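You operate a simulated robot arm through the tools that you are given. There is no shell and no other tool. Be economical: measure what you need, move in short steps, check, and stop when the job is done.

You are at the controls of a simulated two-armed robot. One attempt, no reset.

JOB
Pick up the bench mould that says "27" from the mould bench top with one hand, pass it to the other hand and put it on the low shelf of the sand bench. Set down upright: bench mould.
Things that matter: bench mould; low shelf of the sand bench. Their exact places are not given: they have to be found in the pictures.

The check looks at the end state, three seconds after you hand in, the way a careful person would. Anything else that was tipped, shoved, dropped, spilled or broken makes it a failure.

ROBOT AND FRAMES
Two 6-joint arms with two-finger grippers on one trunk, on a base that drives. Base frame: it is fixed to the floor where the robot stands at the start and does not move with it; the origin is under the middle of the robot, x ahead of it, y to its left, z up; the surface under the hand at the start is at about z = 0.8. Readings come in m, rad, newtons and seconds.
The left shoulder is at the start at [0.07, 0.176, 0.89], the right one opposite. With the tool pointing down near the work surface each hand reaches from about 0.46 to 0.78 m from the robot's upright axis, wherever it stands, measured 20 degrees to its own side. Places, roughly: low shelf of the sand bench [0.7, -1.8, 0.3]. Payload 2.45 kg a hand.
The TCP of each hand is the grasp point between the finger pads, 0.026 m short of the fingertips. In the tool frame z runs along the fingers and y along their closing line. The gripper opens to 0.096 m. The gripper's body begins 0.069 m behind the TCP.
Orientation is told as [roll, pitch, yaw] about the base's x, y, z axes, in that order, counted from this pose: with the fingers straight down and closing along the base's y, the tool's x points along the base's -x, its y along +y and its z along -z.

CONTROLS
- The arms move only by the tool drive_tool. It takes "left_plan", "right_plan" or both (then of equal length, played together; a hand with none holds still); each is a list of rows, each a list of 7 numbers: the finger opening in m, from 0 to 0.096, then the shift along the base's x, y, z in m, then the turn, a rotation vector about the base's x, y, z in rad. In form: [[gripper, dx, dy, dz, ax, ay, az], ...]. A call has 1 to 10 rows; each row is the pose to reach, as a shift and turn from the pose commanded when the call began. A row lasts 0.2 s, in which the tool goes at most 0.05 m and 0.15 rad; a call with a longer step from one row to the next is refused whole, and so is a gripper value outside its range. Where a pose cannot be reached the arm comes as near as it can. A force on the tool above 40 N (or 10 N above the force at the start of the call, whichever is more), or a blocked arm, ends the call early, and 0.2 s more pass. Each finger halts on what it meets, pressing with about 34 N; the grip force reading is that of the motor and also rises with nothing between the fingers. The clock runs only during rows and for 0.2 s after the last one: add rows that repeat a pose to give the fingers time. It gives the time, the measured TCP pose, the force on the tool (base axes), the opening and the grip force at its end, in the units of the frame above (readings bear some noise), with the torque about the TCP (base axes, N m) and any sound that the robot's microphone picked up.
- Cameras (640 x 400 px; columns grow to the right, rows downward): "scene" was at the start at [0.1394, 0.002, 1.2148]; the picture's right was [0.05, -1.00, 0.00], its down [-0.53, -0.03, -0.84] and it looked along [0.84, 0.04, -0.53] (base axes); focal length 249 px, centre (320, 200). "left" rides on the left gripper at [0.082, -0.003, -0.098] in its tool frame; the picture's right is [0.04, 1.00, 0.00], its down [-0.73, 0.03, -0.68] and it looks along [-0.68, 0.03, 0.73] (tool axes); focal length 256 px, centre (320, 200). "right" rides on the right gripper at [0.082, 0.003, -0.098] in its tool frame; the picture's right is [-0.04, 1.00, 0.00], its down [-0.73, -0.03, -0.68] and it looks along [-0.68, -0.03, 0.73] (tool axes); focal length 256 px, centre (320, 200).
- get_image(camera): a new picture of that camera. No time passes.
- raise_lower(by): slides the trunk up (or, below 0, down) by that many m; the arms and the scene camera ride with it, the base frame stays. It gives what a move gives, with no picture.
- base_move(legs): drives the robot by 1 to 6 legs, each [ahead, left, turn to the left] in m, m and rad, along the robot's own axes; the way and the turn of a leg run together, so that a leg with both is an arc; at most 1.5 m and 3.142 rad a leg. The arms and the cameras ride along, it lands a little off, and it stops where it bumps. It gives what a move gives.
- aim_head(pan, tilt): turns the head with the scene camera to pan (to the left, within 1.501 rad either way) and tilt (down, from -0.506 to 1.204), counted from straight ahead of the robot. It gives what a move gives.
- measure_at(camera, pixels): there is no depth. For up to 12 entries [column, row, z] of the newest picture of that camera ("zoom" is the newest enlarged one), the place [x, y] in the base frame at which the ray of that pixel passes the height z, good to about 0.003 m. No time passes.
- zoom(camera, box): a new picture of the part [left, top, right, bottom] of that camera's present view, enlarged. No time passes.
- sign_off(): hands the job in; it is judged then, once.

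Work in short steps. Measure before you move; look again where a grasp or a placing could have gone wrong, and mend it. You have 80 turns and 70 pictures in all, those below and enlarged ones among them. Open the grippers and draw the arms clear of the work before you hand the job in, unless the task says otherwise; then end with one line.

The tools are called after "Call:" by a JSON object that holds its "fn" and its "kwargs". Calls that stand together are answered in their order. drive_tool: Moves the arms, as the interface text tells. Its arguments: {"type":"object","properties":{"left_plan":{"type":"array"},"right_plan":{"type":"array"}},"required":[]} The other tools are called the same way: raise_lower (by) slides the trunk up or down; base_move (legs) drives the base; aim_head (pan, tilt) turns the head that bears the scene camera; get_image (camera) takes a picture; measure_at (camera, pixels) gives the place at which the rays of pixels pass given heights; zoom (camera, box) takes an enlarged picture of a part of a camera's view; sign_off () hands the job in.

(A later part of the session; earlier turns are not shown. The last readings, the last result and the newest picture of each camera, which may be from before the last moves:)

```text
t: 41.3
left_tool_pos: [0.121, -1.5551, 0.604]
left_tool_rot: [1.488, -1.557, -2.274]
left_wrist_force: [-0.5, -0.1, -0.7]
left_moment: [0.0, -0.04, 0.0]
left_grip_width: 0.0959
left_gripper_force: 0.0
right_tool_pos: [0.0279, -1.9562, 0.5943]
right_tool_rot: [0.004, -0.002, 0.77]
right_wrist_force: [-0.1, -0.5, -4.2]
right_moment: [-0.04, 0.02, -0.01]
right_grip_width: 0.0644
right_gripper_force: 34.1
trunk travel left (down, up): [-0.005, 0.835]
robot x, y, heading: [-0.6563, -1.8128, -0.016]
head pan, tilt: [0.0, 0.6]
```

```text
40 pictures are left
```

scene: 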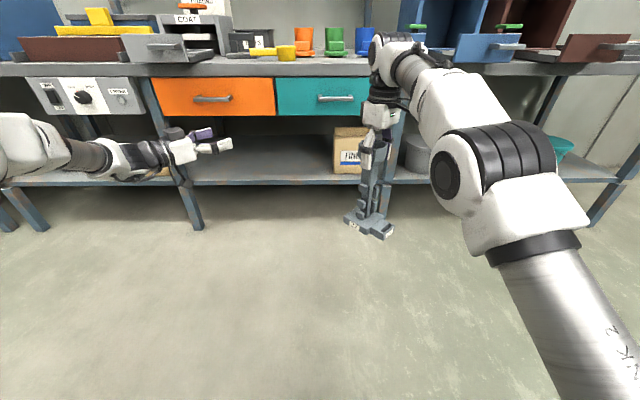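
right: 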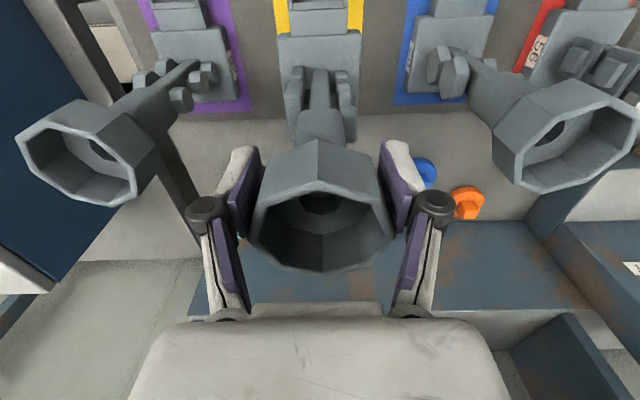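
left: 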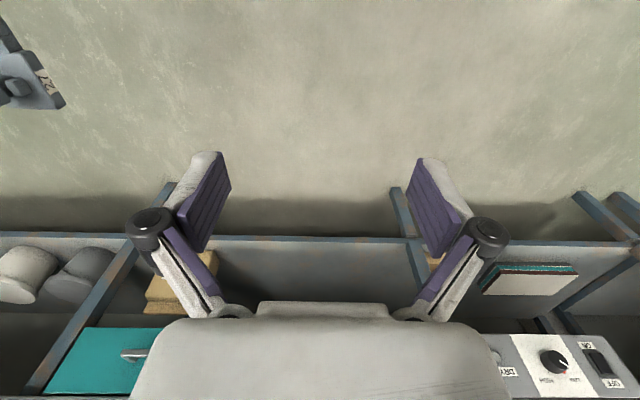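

The left hand now points along (0.7,-0.7,0). I move it to a standoff 0.13 m from the neck at z≈0.538.

Call:
{"fn": "drive_tool", "kwargs": {"left_plan": [[0.096, -0.022, -0.038, -0.01, 0, 0, 0], [0.096, -0.045, -0.076, -0.02, 0, 0, 0], [0.096, -0.068, -0.114, -0.03, 0, 0, 0], [0.096, -0.091, -0.152, -0.04, 0, 0, 0], [0.096, -0.114, -0.19, -0.05, 0, 0, 0], [0.096, -0.137, -0.228, -0.06, 0, 0, 0], [0.096, -0.16, -0.266, -0.066, 0, 0, 0], [0.096, -0.183, -0.304, -0.066, 0, 0, 0], [0.096, -0.183, -0.304, -0.066, 0, 0, 0]]}}

Call:
{"fn": "get_image", "kwargs": {"camera": "scene"}}

Call:
{"fn": "get_image", "kwargs": {"camera": "left"}}

```text
t: 43.5
left_tool_pos: [-0.0325, -1.787, 0.5558]
left_tool_rot: [-2.393, -1.497, 1.661]
left_wrist_force: [1.2, -0.1, 0.0]
left_moment: [-0.01, 0.03, -0.01]
left_grip_width: 0.0958
left_gripper_force: 0.2
left hand out of reach, approached as far as the arm can: row 8, 9
right_tool_pos: [0.0274, -1.9551, 0.5963]
right_tool_rot: [0.004, 0.0, 0.773]
right_wrist_force: [-0.1, -0.1, -5.1]
right_moment: [-0.06, 0.02, 0.0]
right_grip_width: 0.0647
right_gripper_force: 33.5
trunk travel left (down, up): [-0.005, 0.835]
robot x, y, heading: [-0.6542, -1.8147, -0.023]
head pan, tilt: [0.0, 0.6]
stopped in row 9 (left hand): the arm was blocked; the commanded pose is now the measured one
```

```text
39 pictures are left
```

scene: 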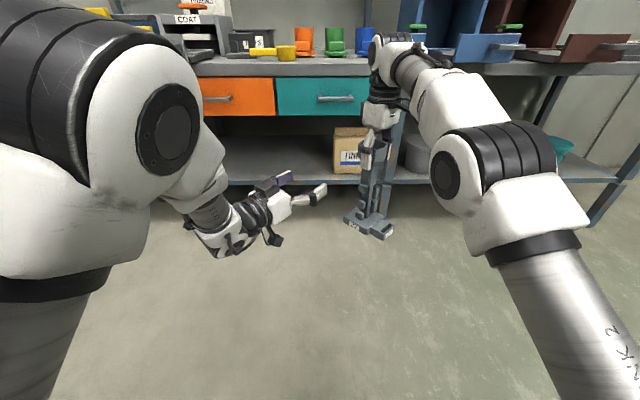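

```text
38 pictures are left
```

left: 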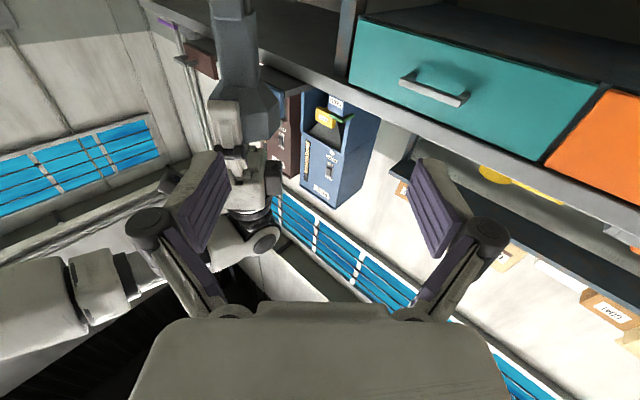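

The left arm is at its inner limit here, so I bring the mould to it: right hand to about (0.085,-1.90), and the left corrects its small tilt while moving out 0.02 m.

Call:
{"fn": "drive_tool", "kwargs": {"right_plan": [[0.03, 0.02, 0.015, 0, 0, 0, 0], [0.03, 0.04, 0.035, 0, 0, 0, 0], [0.03, 0.057, 0.055, 0, 0, 0, 0], [0.03, 0.057, 0.055, 0, 0, 0, 0]], "left_plan": [[0.096, 0.01, 0, 0, 0, 0, 0], [0.096, 0.015, -0.01, -0.01, 0.03, 0.005, -0.025], [0.096, 0.02, -0.012, -0.018, 0.073, 0.011, -0.054], [0.096, 0.02, -0.012, -0.018, 0.073, 0.011, -0.054]]}}

Call:
{"fn": "get_image", "kwargs": {"camera": "scene"}}

Call:
{"fn": "get_image", "kwargs": {"camera": "left"}}

```text
t: 44.5
left_tool_pos: [-0.0138, -1.8039, 0.5359]
left_tool_rot: [0.083, -1.558, -0.878]
left_wrist_force: [0.3, 0.0, -0.3]
left_moment: [0.0, 0.02, -0.02]
left_grip_width: 0.096
left_gripper_force: 0.1
right_tool_pos: [0.0363, -1.9285, 0.5782]
right_tool_rot: [0.002, -0.001, 0.771]
right_wrist_force: [0.1, -0.2, -5.0]
right_moment: [-0.03, 0.03, 0.0]
right_grip_width: 0.0643
right_gripper_force: 33.7
right hand out of reach, approached as far as the arm can: row 1, 2, 3, 4
trunk travel left (down, up): [-0.005, 0.835]
robot x, y, heading: [-0.6525, -1.8148, -0.016]
head pan, tilt: [0.0, 0.6]
```

```text
37 pictures are left
```

scene: 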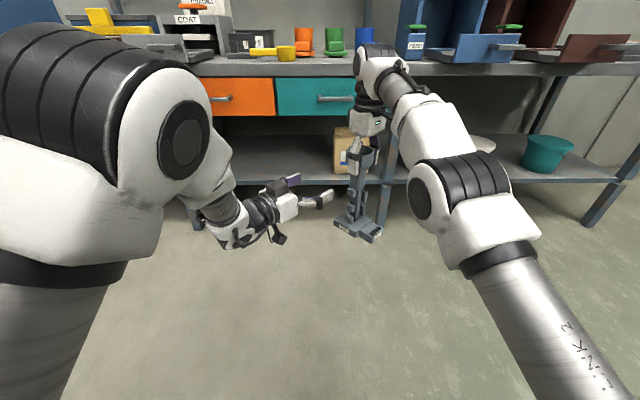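

```text
36 pictures are left
```

left: 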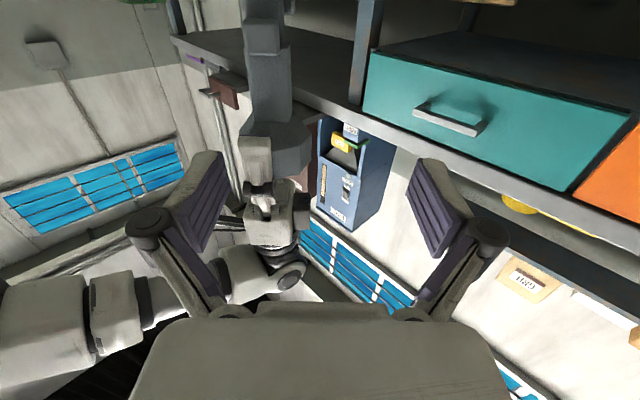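

The right arm is at its outer limit because its wrist is high. I lower both hands about 0.08 m and move the mould outward again.

Call:
{"fn": "drive_tool", "kwargs": {"right_plan": [[0.03, 0, 0, -0.04, 0, 0, 0], [0.03, 0, 0, -0.08, 0, 0, 0], [0.03, 0.03, 0.015, -0.08, 0, 0, 0], [0.03, 0.05, 0.03, -0.08, 0, 0, 0], [0.03, 0.05, 0.03, -0.08, 0, 0, 0]], "left_plan": [[0.096, 0, 0, -0.04, 0, 0, 0], [0.096, 0, 0, -0.08, 0, 0, 0], [0.096, 0, 0, -0.092, 0, 0, 0.02], [0.096, 0, 0, -0.092, 0, 0, 0.02], [0.096, 0, 0, -0.092, 0, 0, 0.02]]}}

Call:
{"fn": "get_image", "kwargs": {"camera": "scene"}}

Call:
{"fn": "get_image", "kwargs": {"camera": "left"}}

```text
t: 45.7
left_tool_pos: [-0.0128, -1.8022, 0.4422]
left_tool_rot: [0.063, -1.56, -0.832]
left_wrist_force: [-0.6, -0.1, -1.3]
left_moment: [0.0, -0.02, 0.0]
left_grip_width: 0.0961
left_gripper_force: 0.0
right_tool_pos: [0.0615, -1.9094, 0.4907]
right_tool_rot: [0.002, -0.003, 0.77]
right_wrist_force: [0.0, -0.4, -4.1]
right_moment: [-0.01, 0.05, -0.01]
right_grip_width: 0.0573
right_gripper_force: 33.7
right hand out of reach, approached as far as the arm can: row 3, 4, 5
trunk travel left (down, up): [-0.005, 0.835]
robot x, y, heading: [-0.6528, -1.8129, -0.014]
head pan, tilt: [0.0, 0.6]
```

```text
35 pictures are left
```

scene: 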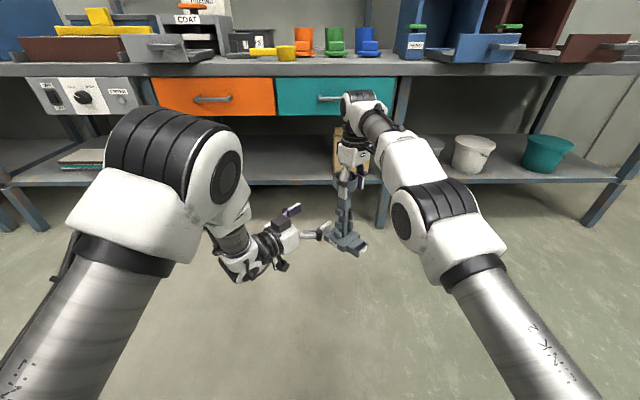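

```text
34 pictures are left
```

left: 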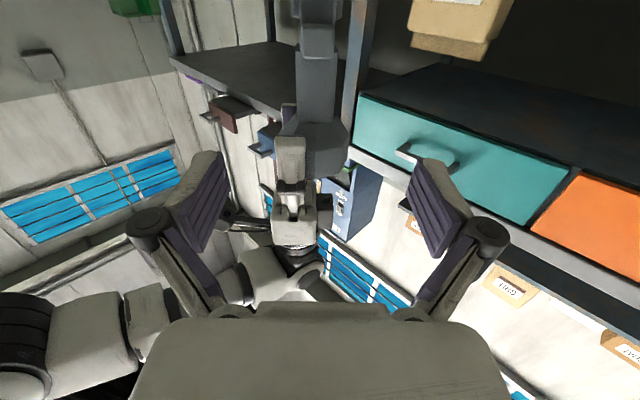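

The right grip width fell from 0.064 to 0.057, so the cup may have shifted in the grip. I zoom in to check.

Call:
{"fn": "zoom", "kwargs": {"camera": "scene", "box": [290, 130, 410, 270]}}

Call:
{"fn": "get_image", "kwargs": {"camera": "right"}}

```text
2.86 times, centred on (350, 200) of scene
```

zoom: 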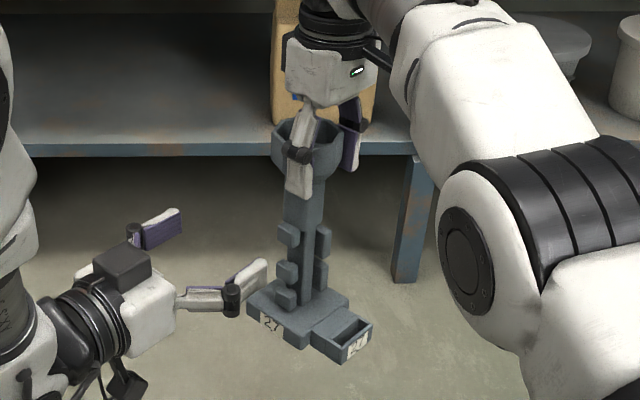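

```text
32 pictures are left
```

right: 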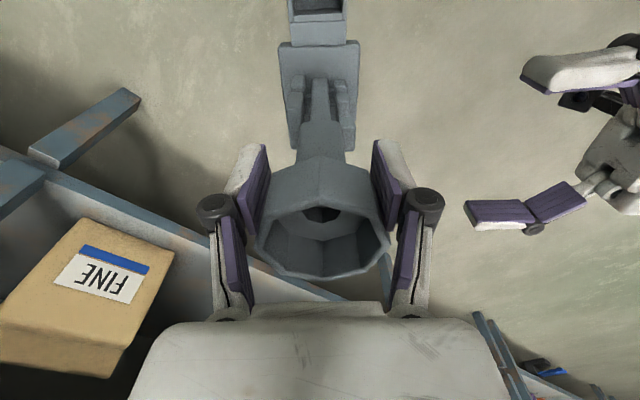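

The mould is still held but seems shifted in the grip. I zoom in on the left camera to centre on the actual neck position.

Call:
{"fn": "zoom", "kwargs": {"camera": "left", "box": [240, 0, 400, 200]}}

Call:
{"fn": "measure_at", "kwargs": {"camera": "left", "pixels": [[300, 90, 0.43], [338, 90, 0.43], [318, 120, 0.45], [294, 130, 0.46], [348, 130, 0.46]]}}

Call:
{"fn": "measure_at", "kwargs": {"camera": "right", "pixels": [[258, 240, 0.51], [392, 240, 0.51], [322, 212, 0.51], [325, 278, 0.51]]}}

Call:
{"fn": "measure_at", "kwargs": {"camera": "scene", "pixels": [[338, 176, 0.51], [338, 182, 0.5], [341, 200, 0.45], [340, 235, 0.31]]}}

```text
2.00 times, centred on (320, 100) of left
```

zoom: 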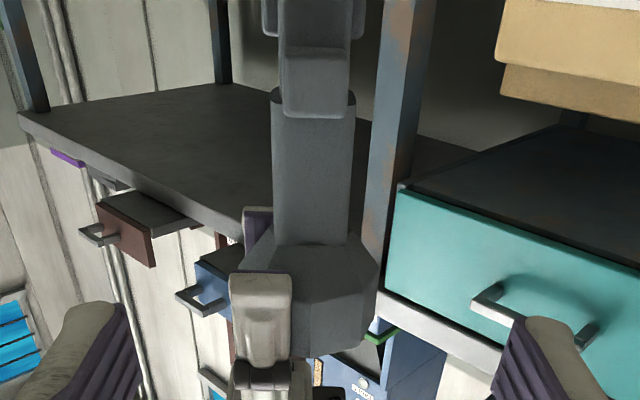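

```text
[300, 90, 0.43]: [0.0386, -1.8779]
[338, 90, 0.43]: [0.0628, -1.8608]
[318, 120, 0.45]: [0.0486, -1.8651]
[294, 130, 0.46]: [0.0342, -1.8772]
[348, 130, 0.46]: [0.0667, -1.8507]
```

```text
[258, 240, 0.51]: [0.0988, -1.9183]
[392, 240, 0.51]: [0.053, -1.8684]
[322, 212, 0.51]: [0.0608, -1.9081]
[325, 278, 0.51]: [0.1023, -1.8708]
```

```text
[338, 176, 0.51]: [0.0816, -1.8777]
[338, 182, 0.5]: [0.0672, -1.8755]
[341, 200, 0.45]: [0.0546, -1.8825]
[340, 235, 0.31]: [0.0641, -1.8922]
```

The cup slid about 0.017 m sideways in the right grip but still holds. The neck lies laterally centred for the left hand (column ≈316), so I advance 0.07 m slowly and look again.

Call:
{"fn": "drive_tool", "kwargs": {"left_plan": [[0.096, 0.0144, -0.0139, 0, 0, 0, 0], [0.096, 0.0287, -0.0278, 0, 0, 0, 0], [0.096, 0.0431, -0.0417, 0, 0, 0, 0], [0.096, 0.0503, -0.0487, 0, 0, 0, 0], [0.096, 0.0503, -0.0487, 0, 0, 0, 0]]}}

Call:
{"fn": "get_image", "kwargs": {"camera": "left"}}

Call:
{"fn": "zoom", "kwargs": {"camera": "scene", "box": [290, 130, 410, 270]}}

```text
t: 46.9
left_tool_pos: [0.0392, -1.8482, 0.4452]
left_tool_rot: [-0.198, -1.561, -0.567]
left_wrist_force: [-0.4, -0.3, -0.3]
left_moment: [0.04, -0.02, 0.0]
left_grip_width: 0.0961
left_gripper_force: 0.1
right_tool_pos: [0.0613, -1.9089, 0.492]
right_tool_rot: [0.001, -0.003, 0.77]
right_wrist_force: [-0.4, -0.6, -4.3]
right_moment: [-0.05, 0.06, -0.01]
right_grip_width: 0.057
right_gripper_force: 34.1
trunk travel left (down, up): [-0.005, 0.835]
robot x, y, heading: [-0.6544, -1.8154, -0.013]
head pan, tilt: [0.0, 0.6]
```

```text
30 pictures are left
```

left: 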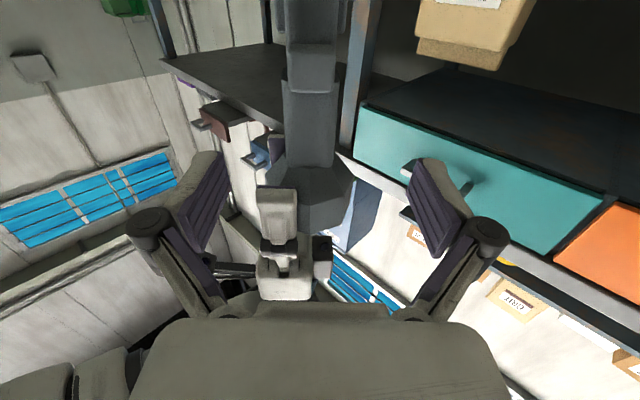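

```text
2.86 times, centred on (350, 200) of scene
```

zoom: 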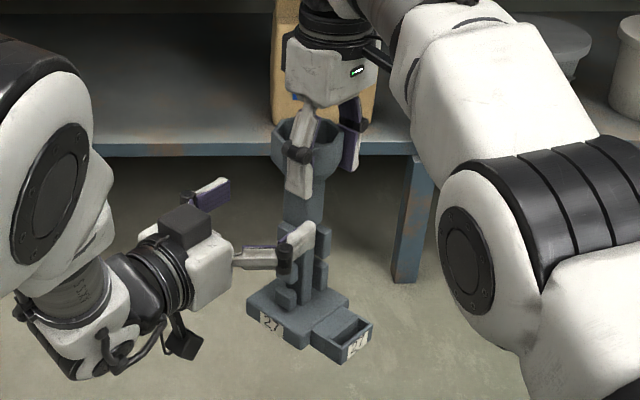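

The neck (columns 283–338) is about 0.06 m ahead and 5 mm to the left, and its height span brackets the finger height. I advance the rest of the way.

Call:
{"fn": "drive_tool", "kwargs": {"left_plan": [[0.096, 0.01, -0.0115, 0, 0, 0, 0], [0.096, 0.02, -0.0228, 0, 0, 0, 0], [0.096, 0.03, -0.034, 0, 0, 0, 0], [0.096, 0.0398, -0.0452, 0, 0, 0, 0], [0.096, 0.0398, -0.0452, 0, 0, 0, 0]]}}

Call:
{"fn": "get_image", "kwargs": {"camera": "left"}}

Call:
{"fn": "zoom", "kwargs": {"camera": "scene", "box": [290, 130, 410, 270]}}

```text
t: 48.1
left_tool_pos: [0.0828, -1.8859, 0.443]
left_tool_rot: [-0.422, -1.56, -0.343]
left_wrist_force: [0.6, -0.2, -0.5]
left_moment: [-0.02, -0.04, 0.0]
left_grip_width: 0.0957
left_gripper_force: 0.2
left hand out of reach, approached as far as the arm can: row 4, 5
right_tool_pos: [0.0612, -1.9086, 0.492]
right_tool_rot: [0.002, -0.003, 0.769]
right_wrist_force: [0.8, 0.3, -4.3]
right_moment: [-0.07, 0.05, 0.03]
right_grip_width: 0.057
right_gripper_force: 34.1
trunk travel left (down, up): [-0.005, 0.835]
robot x, y, heading: [-0.655, -1.8145, -0.016]
head pan, tilt: [0.0, 0.6]
```

```text
28 pictures are left
```

left: 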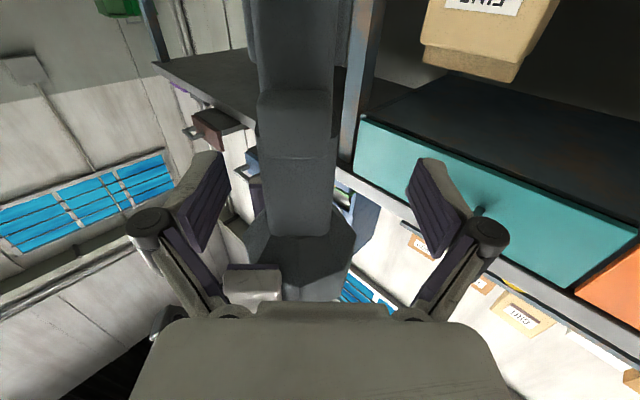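

```text
2.86 times, centred on (350, 200) of scene
```

zoom: 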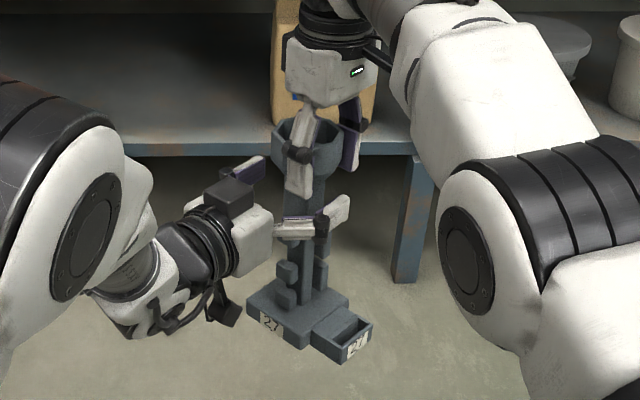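

The neck is between the pads but 10 mm toward the left-image finger (columns 262–335). I nudge the left hand by (-0.0105,-0.004) to centre it.

Call:
{"fn": "drive_tool", "kwargs": {"left_plan": [[0.096, -0.0105, -0.0037, 0, 0, 0, 0], [0.096, -0.0105, -0.0037, 0, 0, 0, 0]]}}

Call:
{"fn": "get_image", "kwargs": {"camera": "left"}}

```text
t: 48.7
left_tool_pos: [0.0776, -1.8819, 0.4404]
left_tool_rot: [-0.523, -1.558, -0.241]
left_wrist_force: [0.2, -0.2, 0.4]
left_moment: [0.0, 0.0, -0.01]
left_grip_width: 0.0959
left_gripper_force: 0.1
left hand out of reach, approached as far as the arm can: row 1, 2
right_tool_pos: [0.0608, -1.9092, 0.4911]
right_tool_rot: [0.001, -0.002, 0.772]
right_wrist_force: [-0.6, 0.0, -4.6]
right_moment: [-0.08, 0.02, 0.06]
right_grip_width: 0.0568
right_gripper_force: 34.0
trunk travel left (down, up): [-0.005, 0.835]
robot x, y, heading: [-0.6558, -1.8127, -0.012]
head pan, tilt: [0.0, 0.6]
```

```text
26 pictures are left
```

left: 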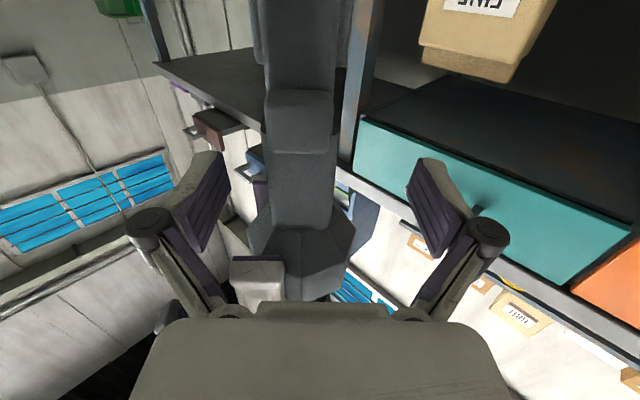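

Now 7 mm off (centre column ≈302). I bring the right hand +0.010 in y, which centres the neck, and look before closing.

Call:
{"fn": "drive_tool", "kwargs": {"right_plan": [[0.03, 0, 0.005, 0, 0, 0, 0], [0.03, -0.001, 0.01, 0, 0, 0, 0], [0.03, -0.001, 0.01, 0, 0, 0, 0]]}}

Call:
{"fn": "get_image", "kwargs": {"camera": "left"}}

```text
t: 49.5
left_tool_pos: [0.0789, -1.8805, 0.4441]
left_tool_rot: [-0.494, -1.562, -0.27]
left_wrist_force: [-0.6, 0.0, 0.1]
left_moment: [-0.02, 0.0, 0.05]
left_grip_width: 0.096
left_gripper_force: 0.1
right_tool_pos: [0.0593, -1.8989, 0.4902]
right_tool_rot: [0.002, -0.003, 0.77]
right_wrist_force: [0.4, 0.4, -4.3]
right_moment: [-0.06, 0.05, -0.01]
right_grip_width: 0.0568
right_gripper_force: 33.8
trunk travel left (down, up): [-0.005, 0.835]
robot x, y, heading: [-0.6556, -1.8171, -0.022]
head pan, tilt: [0.0, 0.6]
```

```text
25 pictures are left
```

left: 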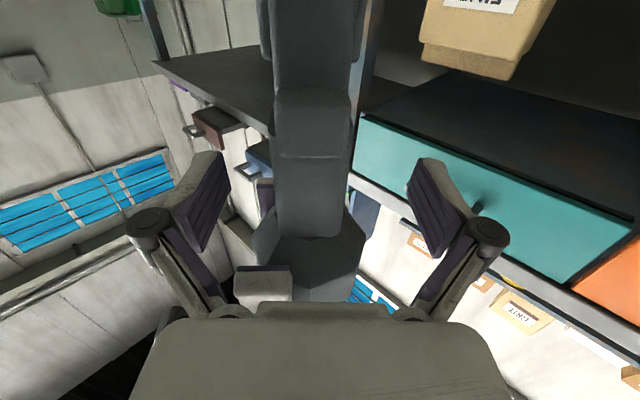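

The neck is centred (273–350) between the pads. I close the left gripper.

Call:
{"fn": "drive_tool", "kwargs": {"left_plan": [[0.07, 0, 0, 0, 0, 0, 0], [0.05, 0, 0, 0, 0, 0, 0], [0.03, 0, 0, 0, 0, 0, 0], [0.015, 0, 0, 0, 0, 0, 0], [0.015, 0, 0, 0, 0, 0, 0]]}}

Call:
{"fn": "get_image", "kwargs": {"camera": "left"}}

Call:
{"fn": "zoom", "kwargs": {"camera": "scene", "box": [290, 130, 410, 270]}}

```text
t: 50.7
left_tool_pos: [0.0783, -1.8806, 0.4443]
left_tool_rot: [-0.465, -1.562, -0.301]
left_wrist_force: [-2.1, -2.8, 1.0]
left_moment: [0.16, -0.11, -0.02]
left_grip_width: 0.034
left_gripper_force: 34.9
right_tool_pos: [0.0593, -1.8995, 0.4917]
right_tool_rot: [0.003, -0.005, 0.772]
right_wrist_force: [1.3, 2.1, -1.3]
right_moment: [-0.01, 0.0, 0.01]
right_grip_width: 0.0543
right_gripper_force: 34.4
trunk travel left (down, up): [-0.005, 0.835]
robot x, y, heading: [-0.6555, -1.8142, -0.01]
head pan, tilt: [0.0, 0.6]
```

```text
24 pictures are left
```

left: 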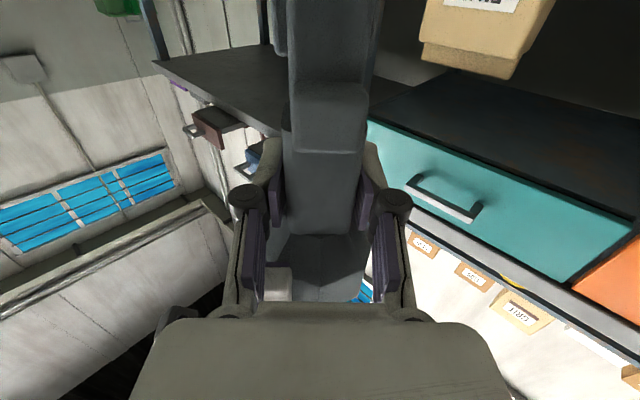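

```text
2.86 times, centred on (350, 200) of scene
```

zoom: 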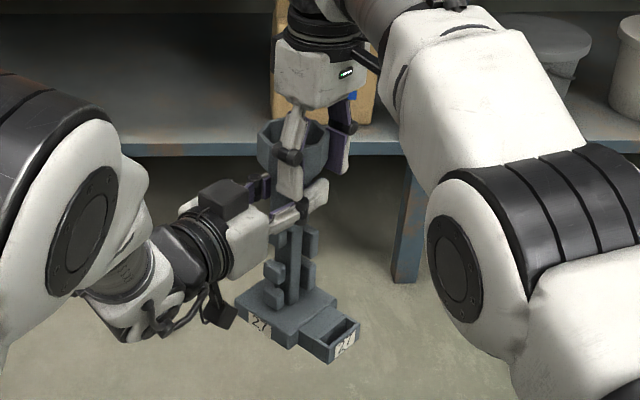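

The left holds the neck at 0.034 m with 35 N. I open the right fingers, then lift the right hand straight up off the cup.

Call:
{"fn": "drive_tool", "kwargs": {"right_plan": [[0.07, 0, 0, 0, 0, 0, 0], [0.09, 0, 0, 0, 0, 0, 0], [0.09, 0, 0, 0, 0, 0, 0], [0.09, 0, 0, 0.03, 0, 0, 0], [0.09, 0, 0, 0.07, 0, 0, 0], [0.09, 0, 0, 0.11, 0, 0, 0], [0.09, 0, 0, 0.11, 0, 0, 0]]}}

Call:
{"fn": "zoom", "kwargs": {"camera": "scene", "box": [270, 110, 430, 270]}}

```text
t: 52.3
left_tool_pos: [0.079, -1.8818, 0.4432]
left_tool_rot: [-0.473, -1.561, -0.29]
left_wrist_force: [0.3, 0.5, -4.8]
left_moment: [0.04, 0.0, 0.01]
left_grip_width: 0.0337
left_gripper_force: 34.2
right_tool_pos: [0.0135, -1.918, 0.6147]
right_tool_rot: [0.008, 0.006, 0.77]
right_wrist_force: [-0.8, 0.1, -0.6]
right_moment: [-0.01, -0.02, 0.0]
right_grip_width: 0.0899
right_gripper_force: 0.1
right hand out of reach, approached as far as the arm can: row 4, 5, 6, 7
trunk travel left (down, up): [-0.005, 0.835]
robot x, y, heading: [-0.6541, -1.8121, -0.015]
head pan, tilt: [0.0, 0.6]
```

```text
2.50 times, centred on (350, 190) of scene
```

zoom: 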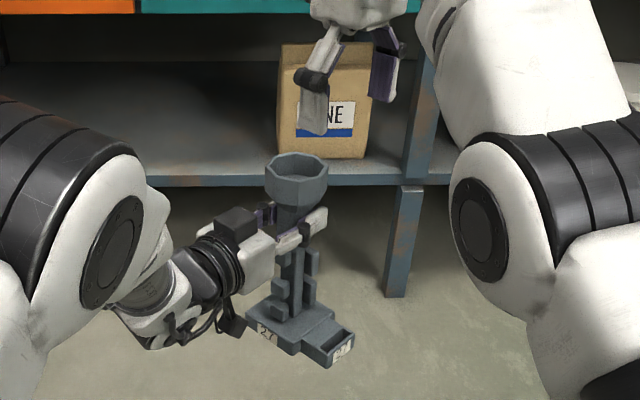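

The left hand alone holds the mould (4.8 N), upright. I retract the right hand back and aside, and swing the left to point straight ahead (+0.77 yaw) while shifting to y≈-1.68.

Call:
{"fn": "drive_tool", "kwargs": {"left_plan": [[0.015, 0, 0.03, 0, 0, 0, 0], [0.015, 0, 0.055, 0, 0, 0, 0.1], [0.015, 0, 0.08, 0, 0, 0, 0.2], [0.015, 0, 0.105, 0, 0, 0, 0.3], [0.015, 0, 0.13, 0, 0, 0, 0.4], [0.015, 0, 0.155, 0, 0, 0, 0.5], [0.015, 0, 0.18, 0, 0, 0, 0.6], [0.015, 0, 0.2, 0, 0, 0, 0.7], [0.015, 0, 0.2, 0, 0, 0, 0.765], [0.015, 0, 0.2, 0, 0, 0, 0.765]], "right_plan": [[0.09, -0.02, -0.02, 0, 0, 0, 0], [0.09, -0.04, -0.04, 0, 0, 0, 0], [0.09, -0.06, -0.06, 0, 0, 0, 0], [0.09, -0.08, -0.08, 0, 0, 0, 0], [0.09, -0.1, -0.1, 0, 0, 0, 0], [0.09, -0.12, -0.12, 0, 0, 0, 0], [0.09, -0.14, -0.14, 0, 0, 0, 0], [0.09, -0.14, -0.14, 0, 0, 0, 0], [0.09, -0.14, -0.14, 0, 0, 0, 0], [0.09, -0.14, -0.14, 0, 0, 0, 0]]}}

Call:
{"fn": "get_image", "kwargs": {"camera": "scene"}}

```text
t: 54.5
left_tool_pos: [0.0953, -1.692, 0.4512]
left_tool_rot: [0.018, -1.551, -0.388]
left_wrist_force: [0.3, 0.9, -4.8]
left_moment: [0.05, -0.02, 0.0]
left_grip_width: 0.0339
left_gripper_force: 33.9
left hand out of reach, approached as far as the arm can: row 4, 5, 6, 7, 8, 9, 10
right_tool_pos: [-0.1289, -2.0586, 0.6151]
right_tool_rot: [0.001, -0.001, 0.772]
right_wrist_force: [0.3, -0.1, 0.1]
right_moment: [-0.01, 0.01, 0.02]
right_grip_width: 0.09
right_gripper_force: 0.1
right hand out of reach, approached as far as the arm can: row 1, 2, 3, 4
trunk travel left (down, up): [-0.005, 0.835]
robot x, y, heading: [-0.653, -1.8157, -0.015]
head pan, tilt: [0.0, 0.6]
```

```text
21 pictures are left
```

scene: 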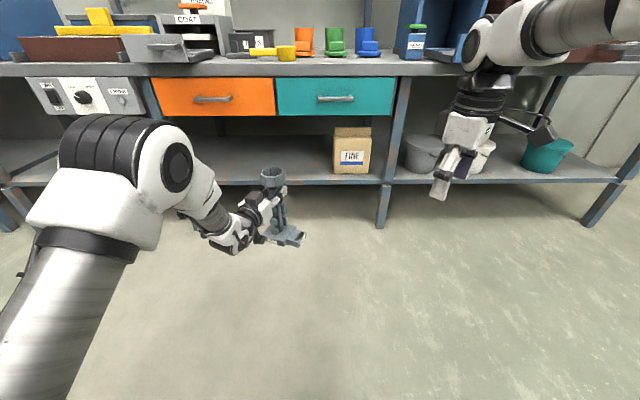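

The right is clear and the left now points about 21° right of straight ahead. I extend the left 0.08 m farther, straightening a bit, then check the mould closely.

Call:
{"fn": "drive_tool", "kwargs": {"left_plan": [[0.015, 0.025, 0, 0, 0, 0, 0], [0.015, 0.05, 0, 0, 0, 0, 0.05], [0.015, 0.075, 0, 0, 0, 0, 0.12], [0.015, 0.08, 0, 0, 0, 0, 0.2], [0.015, 0.08, 0, 0, 0, 0, 0.2]]}}

Call:
{"fn": "zoom", "kwargs": {"camera": "scene", "box": [180, 130, 340, 290]}}

```text
t: 55.7
left_tool_pos: [0.1653, -1.6696, 0.4537]
left_tool_rot: [0.001, -1.546, -0.304]
left_wrist_force: [-1.2, 0.3, -4.5]
left_moment: [0.02, -0.01, -0.01]
left_grip_width: 0.034
left_gripper_force: 34.4
left hand out of reach, approached as far as the arm can: row 2, 3, 4, 5
right_tool_pos: [-0.1274, -2.0556, 0.6156]
right_tool_rot: [0.002, -0.003, 0.772]
right_wrist_force: [0.2, 0.1, 0.0]
right_moment: [0.03, 0.03, -0.03]
right_grip_width: 0.0898
right_gripper_force: 0.2
trunk travel left (down, up): [-0.005, 0.835]
robot x, y, heading: [-0.655, -1.8151, -0.011]
head pan, tilt: [0.0, 0.6]
```

```text
2.50 times, centred on (260, 210) of scene
```

zoom: 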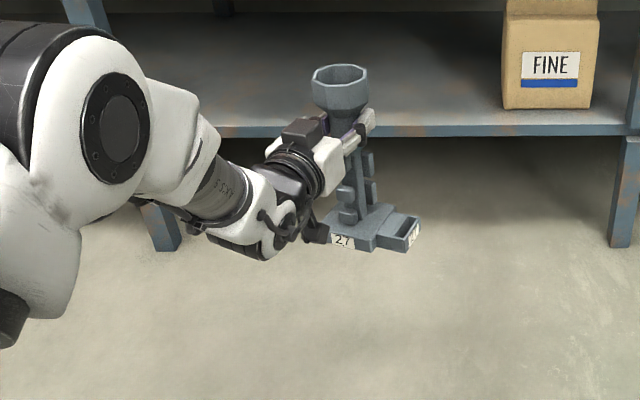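

I measure where the base's bottom edge sits relative to the hand (bottom of the "27" side face at (270,229), tongue corner (294,231)).

Call:
{"fn": "measure_at", "kwargs": {"camera": "scene", "pixels": [[270, 229.2, 0.28], [270, 229.2, 0.3], [270, 229.2, 0.26], [294, 230.8, 0.28], [294, 230.8, 0.3], [268, 160, 0.53], [268, 160, 0.55], [294, 230.8, 0.26]]}}

```text
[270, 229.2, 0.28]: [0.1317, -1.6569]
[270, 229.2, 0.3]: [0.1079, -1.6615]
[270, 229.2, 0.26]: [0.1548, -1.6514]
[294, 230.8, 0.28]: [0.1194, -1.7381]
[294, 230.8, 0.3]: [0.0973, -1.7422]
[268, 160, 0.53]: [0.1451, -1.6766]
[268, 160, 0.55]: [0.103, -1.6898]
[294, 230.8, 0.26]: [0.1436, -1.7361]
```

The mould's bottom is ≈0.17 below the TCP and its height is ≈0.24. With bottom at ≈0.32 it clears the shelf (0.30) and drawers (0.59). I raise the trunk 0.04 and drive 0.16 ahead, then check from the side.

Call:
{"fn": "raise_lower", "kwargs": {"by": 0.038}}

Call:
{"fn": "base_move", "kwargs": {"legs": [[0.16, 0, 0]]}}

Call:
{"fn": "aim_head", "kwargs": {"pan": 0.2, "tilt": 0.5}}

Call:
{"fn": "get_image", "kwargs": {"camera": "scene"}}

Call:
{"fn": "get_image", "kwargs": {"camera": "left"}}

```text
t: 56.5
left_tool_pos: [0.1658, -1.6695, 0.4925]
left_tool_rot: [-0.003, -1.544, -0.3]
left_wrist_force: [-0.3, 0.5, -5.2]
left_moment: [-0.01, -0.01, 0.01]
left_grip_width: 0.0341
left_gripper_force: 34.7
right_tool_pos: [-0.1267, -2.0573, 0.6543]
right_tool_rot: [0.001, -0.001, 0.771]
right_wrist_force: [0.0, 0.1, -0.3]
right_moment: [0.0, 0.0, -0.01]
right_grip_width: 0.09
right_gripper_force: 0.0
trunk travel left (down, up): [-0.043, 0.797]
robot x, y, heading: [-0.655, -1.814, -0.013]
head pan, tilt: [0.0, 0.6]
```

```text
t: 58.0
left_tool_pos: [0.3243, -1.6717, 0.4928]
left_tool_rot: [-0.002, -1.545, -0.301]
left_wrist_force: [-0.7, -0.6, -4.8]
left_moment: [0.05, -0.03, 0.04]
left_grip_width: 0.0343
left_gripper_force: 33.5
right_tool_pos: [0.0309, -2.0602, 0.6524]
right_tool_rot: [0.003, 0.0, 0.769]
right_wrist_force: [-0.3, 0.0, -0.1]
right_moment: [0.01, -0.01, -0.01]
right_grip_width: 0.09
right_gripper_force: 0.0
trunk travel left (down, up): [-0.043, 0.797]
robot x, y, heading: [-0.4955, -1.8139, -0.01]
head pan, tilt: [0.0, 0.6]
```

```text
t: 58.7
left_tool_pos: [0.3243, -1.6719, 0.4915]
left_tool_rot: [0.002, -1.545, -0.305]
left_wrist_force: [0.3, 0.5, -4.3]
left_moment: [0.0, -0.01, 0.0]
left_grip_width: 0.0337
left_gripper_force: 34.1
right_tool_pos: [0.0317, -2.0605, 0.6526]
right_tool_rot: [0.002, -0.003, 0.771]
right_wrist_force: [0.6, 0.3, -0.4]
right_moment: [-0.02, 0.01, 0.02]
right_grip_width: 0.0897
right_gripper_force: 0.1
trunk travel left (down, up): [-0.043, 0.797]
robot x, y, heading: [-0.4932, -1.814, -0.014]
head pan, tilt: [0.201, 0.499]
```

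```text
19 pictures are left
```

scene: 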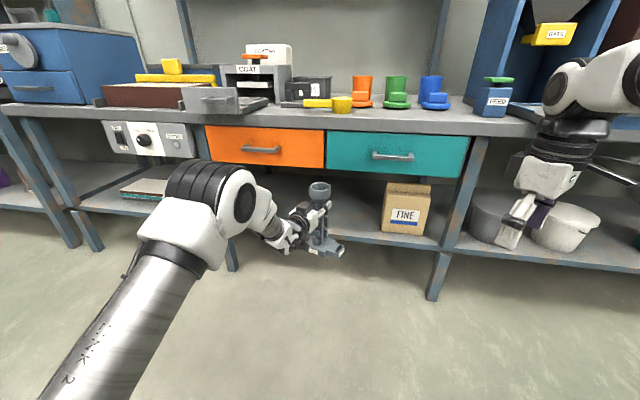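

```text
18 pictures are left
```

left: 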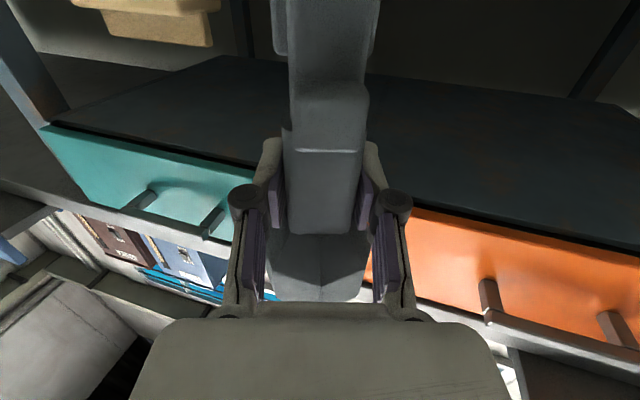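

I zoom in to compare the rim height against the drawer bottom before going under.

Call:
{"fn": "zoom", "kwargs": {"camera": "scene", "box": [250, 130, 410, 270]}}

```text
2.86 times, centred on (330, 200) of scene
```

zoom: 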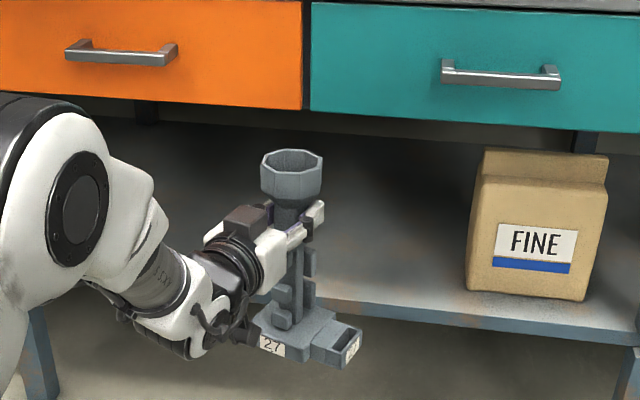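

I measure with this zoomed view.

Call:
{"fn": "measure_at", "kwargs": {"camera": "zoom", "pixels": [[291, 160, 0.54], [291, 160, 0.57], [305, 110, 0.57], [305, 110, 0.6], [268, 354, 0.3], [268, 354, 0.33], [342, 368, 0.3], [342, 368, 0.33], [430, 308, 0.28], [430, 308, 0.3], [430, 322, 0.28], [530, 298, 0.3]]}}

```text
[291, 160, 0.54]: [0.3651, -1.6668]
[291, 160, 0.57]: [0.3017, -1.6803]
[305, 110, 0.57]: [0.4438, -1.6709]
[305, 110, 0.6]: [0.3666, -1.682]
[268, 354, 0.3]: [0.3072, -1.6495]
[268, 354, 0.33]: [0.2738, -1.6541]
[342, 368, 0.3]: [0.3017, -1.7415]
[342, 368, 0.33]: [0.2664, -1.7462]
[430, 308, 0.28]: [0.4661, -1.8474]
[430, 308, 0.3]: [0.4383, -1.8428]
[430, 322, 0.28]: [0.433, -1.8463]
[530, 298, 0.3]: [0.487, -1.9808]
```

Rim ≈0.56 against drawer bottom ≈0.595, and base bottom ≈0.32 against shelf ≈0.30: clear on both sides. I raise 4 mm and drive in 0.236 m in two legs.

Call:
{"fn": "raise_lower", "kwargs": {"by": 0.004}}

Call:
{"fn": "base_move", "kwargs": {"legs": [[0.1, 0, 0]]}}

Call:
{"fn": "zoom", "kwargs": {"camera": "scene", "box": [240, 130, 420, 290]}}

```text
t: 59.2
left_tool_pos: [0.3235, -1.673, 0.4955]
left_tool_rot: [0.0, -1.545, -0.302]
left_wrist_force: [0.3, 0.8, -4.2]
left_moment: [0.0, -0.01, -0.01]
left_grip_width: 0.0339
left_gripper_force: 33.8
right_tool_pos: [0.0307, -2.0604, 0.6579]
right_tool_rot: [0.001, -0.002, 0.77]
right_wrist_force: [-0.6, 0.2, 0.5]
right_moment: [0.0, 0.0, 0.01]
right_grip_width: 0.0901
right_gripper_force: 0.1
trunk travel left (down, up): [-0.047, 0.793]
robot x, y, heading: [-0.4939, -1.8186, -0.016]
head pan, tilt: [0.201, 0.499]
```

```text
t: 60.4
left_tool_pos: [0.4247, -1.6759, 0.4966]
left_tool_rot: [-0.007, -1.545, -0.299]
left_wrist_force: [0.0, 0.0, -4.7]
left_moment: [0.03, 0.0, -0.04]
left_grip_width: 0.0338
left_gripper_force: 34.1
right_tool_pos: [0.131, -2.0617, 0.6569]
right_tool_rot: [0.003, -0.001, 0.768]
right_wrist_force: [0.1, 0.1, 0.1]
right_moment: [0.0, -0.05, -0.02]
right_grip_width: 0.0898
right_gripper_force: 0.2
trunk travel left (down, up): [-0.047, 0.793]
robot x, y, heading: [-0.3974, -1.8182, -0.019]
head pan, tilt: [0.201, 0.499]
```

```text
2.50 times, centred on (330, 210) of scene
```

zoom: 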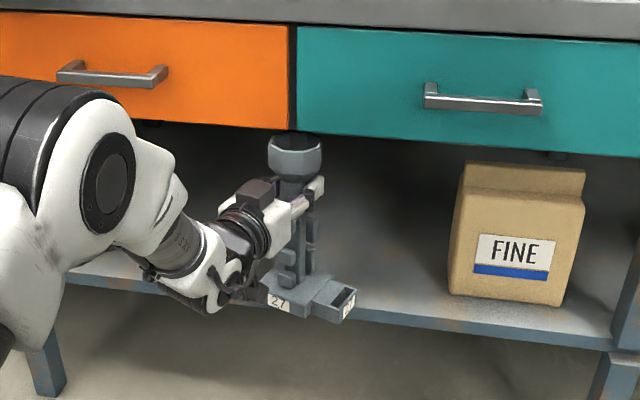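

The rim passes under the drawer cleanly and forces are steady. I pull the right hand back 0.1 m for safety, then drive the last 0.135 m.

Call:
{"fn": "drive_tool", "kwargs": {"right_plan": [[0.09, -0.04, 0, 0, 0, 0, 0], [0.09, -0.08, 0, 0, 0, 0, 0], [0.09, -0.1, 0, 0, 0, 0, 0]]}}

Call:
{"fn": "base_move", "kwargs": {"legs": [[0.135, 0, 0]]}}

Call:
{"fn": "zoom", "kwargs": {"camera": "scene", "box": [240, 130, 420, 290]}}

```text
t: 61.2
left_tool_pos: [0.4242, -1.675, 0.4954]
left_tool_rot: [0.0, -1.545, -0.304]
left_wrist_force: [-0.2, -0.2, -4.4]
left_moment: [-0.01, 0.0, -0.01]
left_grip_width: 0.0338
left_gripper_force: 34.0
right_tool_pos: [0.0752, -2.0611, 0.6529]
right_tool_rot: [0.003, -0.001, 0.77]
right_wrist_force: [0.6, 0.6, 0.6]
right_moment: [0.0, 0.02, 0.03]
right_grip_width: 0.0898
right_gripper_force: 0.1
right hand out of reach, approached as far as the arm can: row 2, 3
trunk travel left (down, up): [-0.047, 0.793]
robot x, y, heading: [-0.3965, -1.8186, -0.015]
head pan, tilt: [0.201, 0.499]
```

```text
t: 62.5
left_tool_pos: [0.5601, -1.6776, 0.4955]
left_tool_rot: [-0.009, -1.545, -0.3]
left_wrist_force: [0.4, 0.4, -4.6]
left_moment: [0.01, -0.02, 0.03]
left_grip_width: 0.0338
left_gripper_force: 34.2
right_tool_pos: [0.2123, -2.0647, 0.6528]
right_tool_rot: [0.004, -0.003, 0.77]
right_wrist_force: [-0.2, 0.6, -0.2]
right_moment: [-0.01, -0.04, -0.01]
right_grip_width: 0.0899
right_gripper_force: 0.1
trunk travel left (down, up): [-0.047, 0.793]
robot x, y, heading: [-0.2587, -1.82, -0.019]
head pan, tilt: [0.201, 0.499]
```

```text
2.50 times, centred on (330, 210) of scene
```

zoom: 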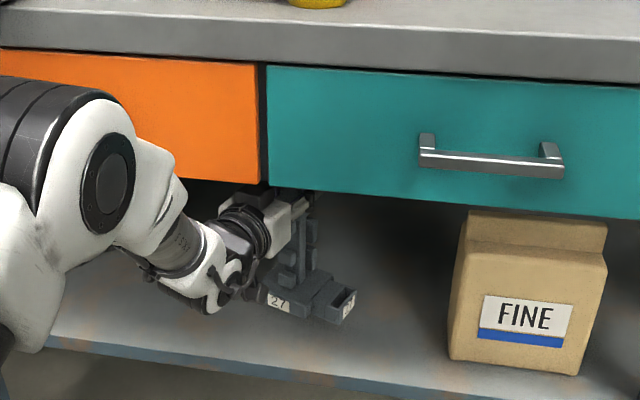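

The mould is inside over the shelf. I lower 0.018 m and read the force.

Call:
{"fn": "drive_tool", "kwargs": {"left_plan": [[0.015, 0, 0, -0.006, 0, 0, 0], [0.015, 0, 0, -0.012, 0, 0, 0], [0.015, 0, 0, -0.018, 0, 0, 0], [0.015, 0, 0, -0.018, 0, 0, 0]]}}

Call:
{"fn": "zoom", "kwargs": {"camera": "scene", "box": [280, 190, 380, 270]}}

```text
t: 63.5
left_tool_pos: [0.5611, -1.6777, 0.4775]
left_tool_rot: [-0.007, -1.544, -0.304]
left_wrist_force: [-0.2, -0.6, -4.5]
left_moment: [0.04, -0.01, 0.01]
left_grip_width: 0.0339
left_gripper_force: 34.1
right_tool_pos: [0.2115, -2.0647, 0.6523]
right_tool_rot: [0.003, -0.002, 0.769]
right_wrist_force: [0.3, -0.3, -0.1]
right_moment: [0.04, 0.01, -0.03]
right_grip_width: 0.0902
right_gripper_force: 0.2
trunk travel left (down, up): [-0.047, 0.793]
robot x, y, heading: [-0.2601, -1.8192, -0.021]
head pan, tilt: [0.201, 0.499]
```

```text
5.00 times, centred on (330, 230) of scene
```

zoom: 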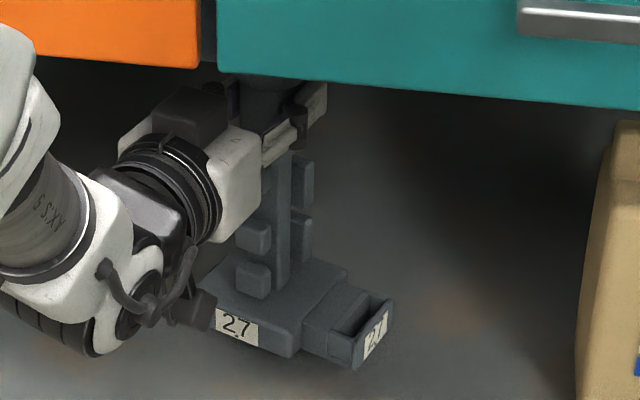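

Still hanging free (4.5 N). I continue down in 2 mm rows.

Call:
{"fn": "drive_tool", "kwargs": {"left_plan": [[0.015, 0, 0, -0.002, 0, 0, 0], [0.015, 0, 0, -0.004, 0, 0, 0], [0.015, 0, 0, -0.006, 0, 0, 0], [0.015, 0, 0, -0.006, 0, 0, 0]]}}

```text
t: 64.5
left_tool_pos: [0.5613, -1.6772, 0.4703]
left_tool_rot: [-0.008, -1.543, -0.304]
left_wrist_force: [-0.2, 0.1, -5.2]
left_moment: [0.06, -0.02, 0.0]
left_grip_width: 0.0338
left_gripper_force: 34.2
right_tool_pos: [0.2108, -2.0639, 0.6527]
right_tool_rot: [0.004, -0.002, 0.77]
right_wrist_force: [0.3, 0.0, 0.5]
right_moment: [-0.01, 0.03, 0.0]
right_grip_width: 0.09
right_gripper_force: 0.0
trunk travel left (down, up): [-0.047, 0.793]
robot x, y, heading: [-0.2564, -1.8198, -0.02]
head pan, tilt: [0.201, 0.499]
```

No contact yet; 5 mm more.

Call:
{"fn": "drive_tool", "kwargs": {"left_plan": [[0.015, 0, 0, -0.002, 0, 0, 0], [0.015, 0, 0, -0.004, 0, 0, 0], [0.015, 0, 0, -0.005, 0, 0, 0], [0.015, 0, 0, -0.005, 0, 0, 0]]}}

```text
t: 65.5
left_tool_pos: [0.56, -1.6767, 0.4678]
left_tool_rot: [-0.005, -1.543, -0.306]
left_wrist_force: [0.2, -0.1, -4.4]
left_moment: [0.02, -0.01, -0.01]
left_grip_width: 0.0338
left_gripper_force: 33.8
right_tool_pos: [0.212, -2.0655, 0.6518]
right_tool_rot: [0.004, -0.002, 0.769]
right_wrist_force: [0.4, 0.0, 0.2]
right_moment: [0.0, 0.01, -0.06]
right_grip_width: 0.0897
right_gripper_force: 0.1
trunk travel left (down, up): [-0.047, 0.793]
robot x, y, heading: [-0.2604, -1.8189, -0.014]
head pan, tilt: [0.201, 0.499]
```

Still free; another 5 mm.

Call:
{"fn": "drive_tool", "kwargs": {"left_plan": [[0.015, 0, 0, -0.002, 0, 0, 0], [0.015, 0, 0, -0.004, 0, 0, 0], [0.015, 0, 0, -0.005, 0, 0, 0], [0.015, 0, 0, -0.005, 0, 0, 0]]}}

Call:
{"fn": "zoom", "kwargs": {"camera": "scene", "box": [280, 190, 380, 270]}}

```text
t: 66.5
left_tool_pos: [0.5599, -1.6766, 0.4618]
left_tool_rot: [-0.006, -1.542, -0.305]
left_wrist_force: [-0.1, 0.2, -4.6]
left_moment: [0.01, 0.0, 0.01]
left_grip_width: 0.0338
left_gripper_force: 33.8
right_tool_pos: [0.2109, -2.0648, 0.6526]
right_tool_rot: [0.003, -0.002, 0.77]
right_wrist_force: [0.2, 1.2, -0.7]
right_moment: [0.02, 0.01, -0.02]
right_grip_width: 0.0899
right_gripper_force: 0.0
trunk travel left (down, up): [-0.047, 0.793]
robot x, y, heading: [-0.2591, -1.8202, -0.022]
head pan, tilt: [0.201, 0.499]
```

```text
5.00 times, centred on (330, 230) of scene
```

zoom: 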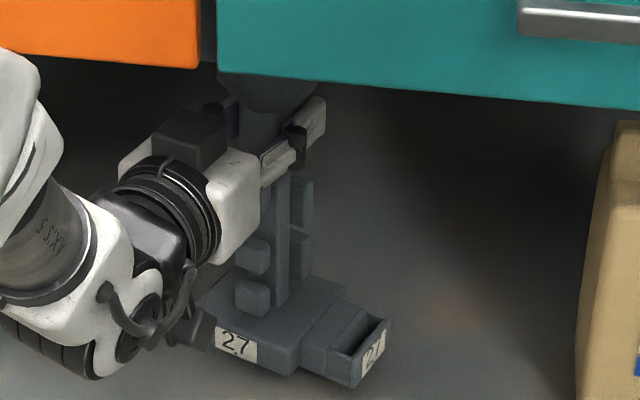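

Still free at z=0.462. I continue lowering, 8 mm in 2 mm rows.

Call:
{"fn": "drive_tool", "kwargs": {"left_plan": [[0.015, 0, 0, -0.002, 0, 0, 0], [0.015, 0, 0, -0.004, 0, 0, 0], [0.015, 0, 0, -0.006, 0, 0, 0], [0.015, 0, 0, -0.008, 0, 0, 0], [0.015, 0, 0, -0.008, 0, 0, 0]]}}

```text
t: 67.7
left_tool_pos: [0.5596, -1.6777, 0.4545]
left_tool_rot: [-0.008, -1.545, -0.305]
left_wrist_force: [0.4, -0.4, -4.3]
left_moment: [0.01, -0.01, 0.02]
left_grip_width: 0.0338
left_gripper_force: 33.7
right_tool_pos: [0.2111, -2.0643, 0.6513]
right_tool_rot: [0.003, -0.002, 0.769]
right_wrist_force: [0.1, 0.4, -0.5]
right_moment: [-0.01, 0.02, -0.02]
right_grip_width: 0.0898
right_gripper_force: 0.0
trunk travel left (down, up): [-0.047, 0.793]
robot x, y, heading: [-0.2561, -1.8187, -0.019]
head pan, tilt: [0.201, 0.499]
```

Shelf is evidently a little lower than estimated; I go on down in 2 mm rows.

Call:
{"fn": "drive_tool", "kwargs": {"left_plan": [[0.015, 0, 0, -0.002, 0, 0, 0], [0.015, 0, 0, -0.004, 0, 0, 0], [0.015, 0, 0, -0.006, 0, 0, 0], [0.015, 0, 0, -0.008, 0, 0, 0], [0.015, 0, 0, -0.008, 0, 0, 0]]}}

Call:
{"fn": "zoom", "kwargs": {"camera": "scene", "box": [280, 190, 380, 270]}}

```text
t: 68.9
left_tool_pos: [0.5613, -1.6766, 0.449]
left_tool_rot: [0.048, -1.55, -0.359]
left_wrist_force: [-0.4, 0.5, 10.9]
left_moment: [-0.34, -0.47, 0.05]
left_grip_width: 0.0337
left_gripper_force: 34.0
right_tool_pos: [0.2097, -2.0644, 0.6534]
right_tool_rot: [0.001, -0.004, 0.769]
right_wrist_force: [-0.1, -0.9, -0.1]
right_moment: [0.02, 0.01, 0.01]
right_grip_width: 0.09
right_gripper_force: 0.1
trunk travel left (down, up): [-0.047, 0.793]
robot x, y, heading: [-0.2605, -1.8186, -0.017]
head pan, tilt: [0.201, 0.499]
```

```text
5.00 times, centred on (330, 230) of scene
```

zoom: 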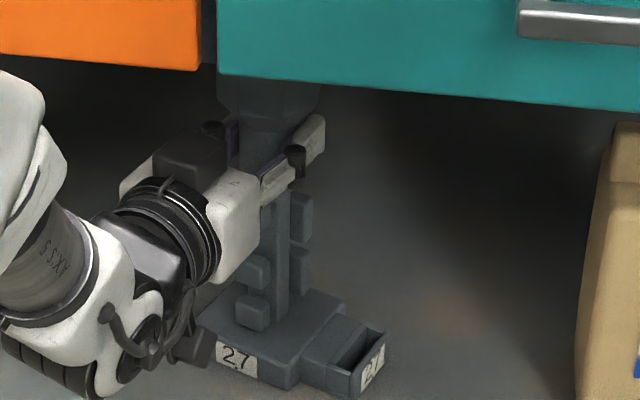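

Contact: force went up by 15 N, from the mould base on the shelf. I ease up 1.5 mm and open the left fingers slowly.

Call:
{"fn": "drive_tool", "kwargs": {"left_plan": [[0.015, 0, 0, 0.0015, 0, 0, 0], [0.03, 0, 0, 0.0015, 0, 0, 0], [0.04, 0, 0, 0.0015, 0, 0, 0], [0.055, 0, 0, 0.0015, 0, 0, 0], [0.075, 0, 0, 0.0015, 0, 0, 0], [0.092, 0, 0, 0.0015, 0, 0, 0], [0.092, 0, 0, 0.0015, 0, 0, 0]]}}

Call:
{"fn": "get_image", "kwargs": {"camera": "left"}}

Call:
{"fn": "zoom", "kwargs": {"camera": "scene", "box": [280, 190, 380, 270]}}

```text
t: 70.5
left_tool_pos: [0.5595, -1.6774, 0.4472]
left_tool_rot: [0.006, -1.545, -0.32]
left_wrist_force: [0.6, -0.2, 0.3]
left_moment: [0.0, -0.04, -0.04]
left_grip_width: 0.092
left_gripper_force: 0.1
right_tool_pos: [0.2114, -2.0651, 0.6523]
right_tool_rot: [0.003, -0.001, 0.768]
right_wrist_force: [-0.4, -0.8, 0.5]
right_moment: [-0.01, 0.0, 0.01]
right_grip_width: 0.0899
right_gripper_force: 0.1
trunk travel left (down, up): [-0.047, 0.793]
robot x, y, heading: [-0.2541, -1.8217, -0.017]
head pan, tilt: [0.201, 0.499]
```

```text
11 pictures are left
```

left: 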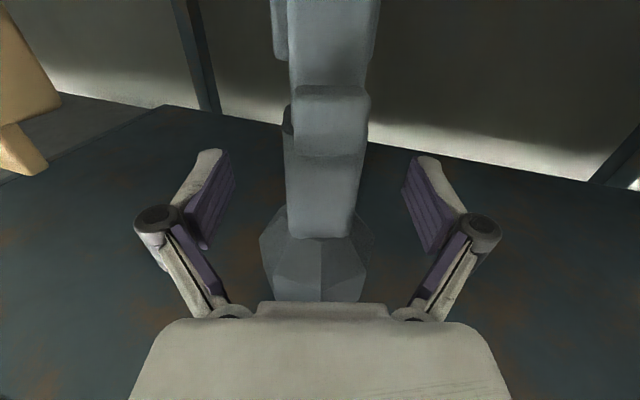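

```text
5.00 times, centred on (330, 230) of scene
```

zoom: 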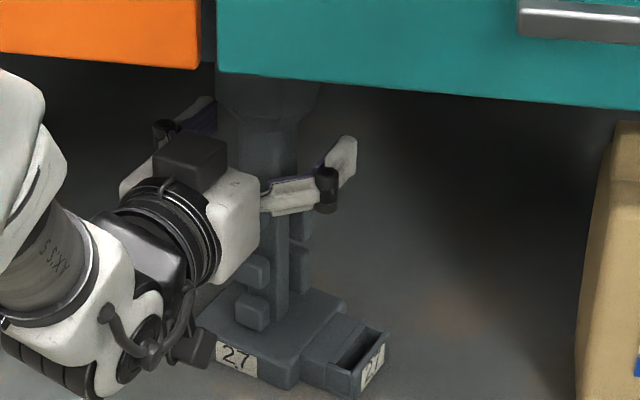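

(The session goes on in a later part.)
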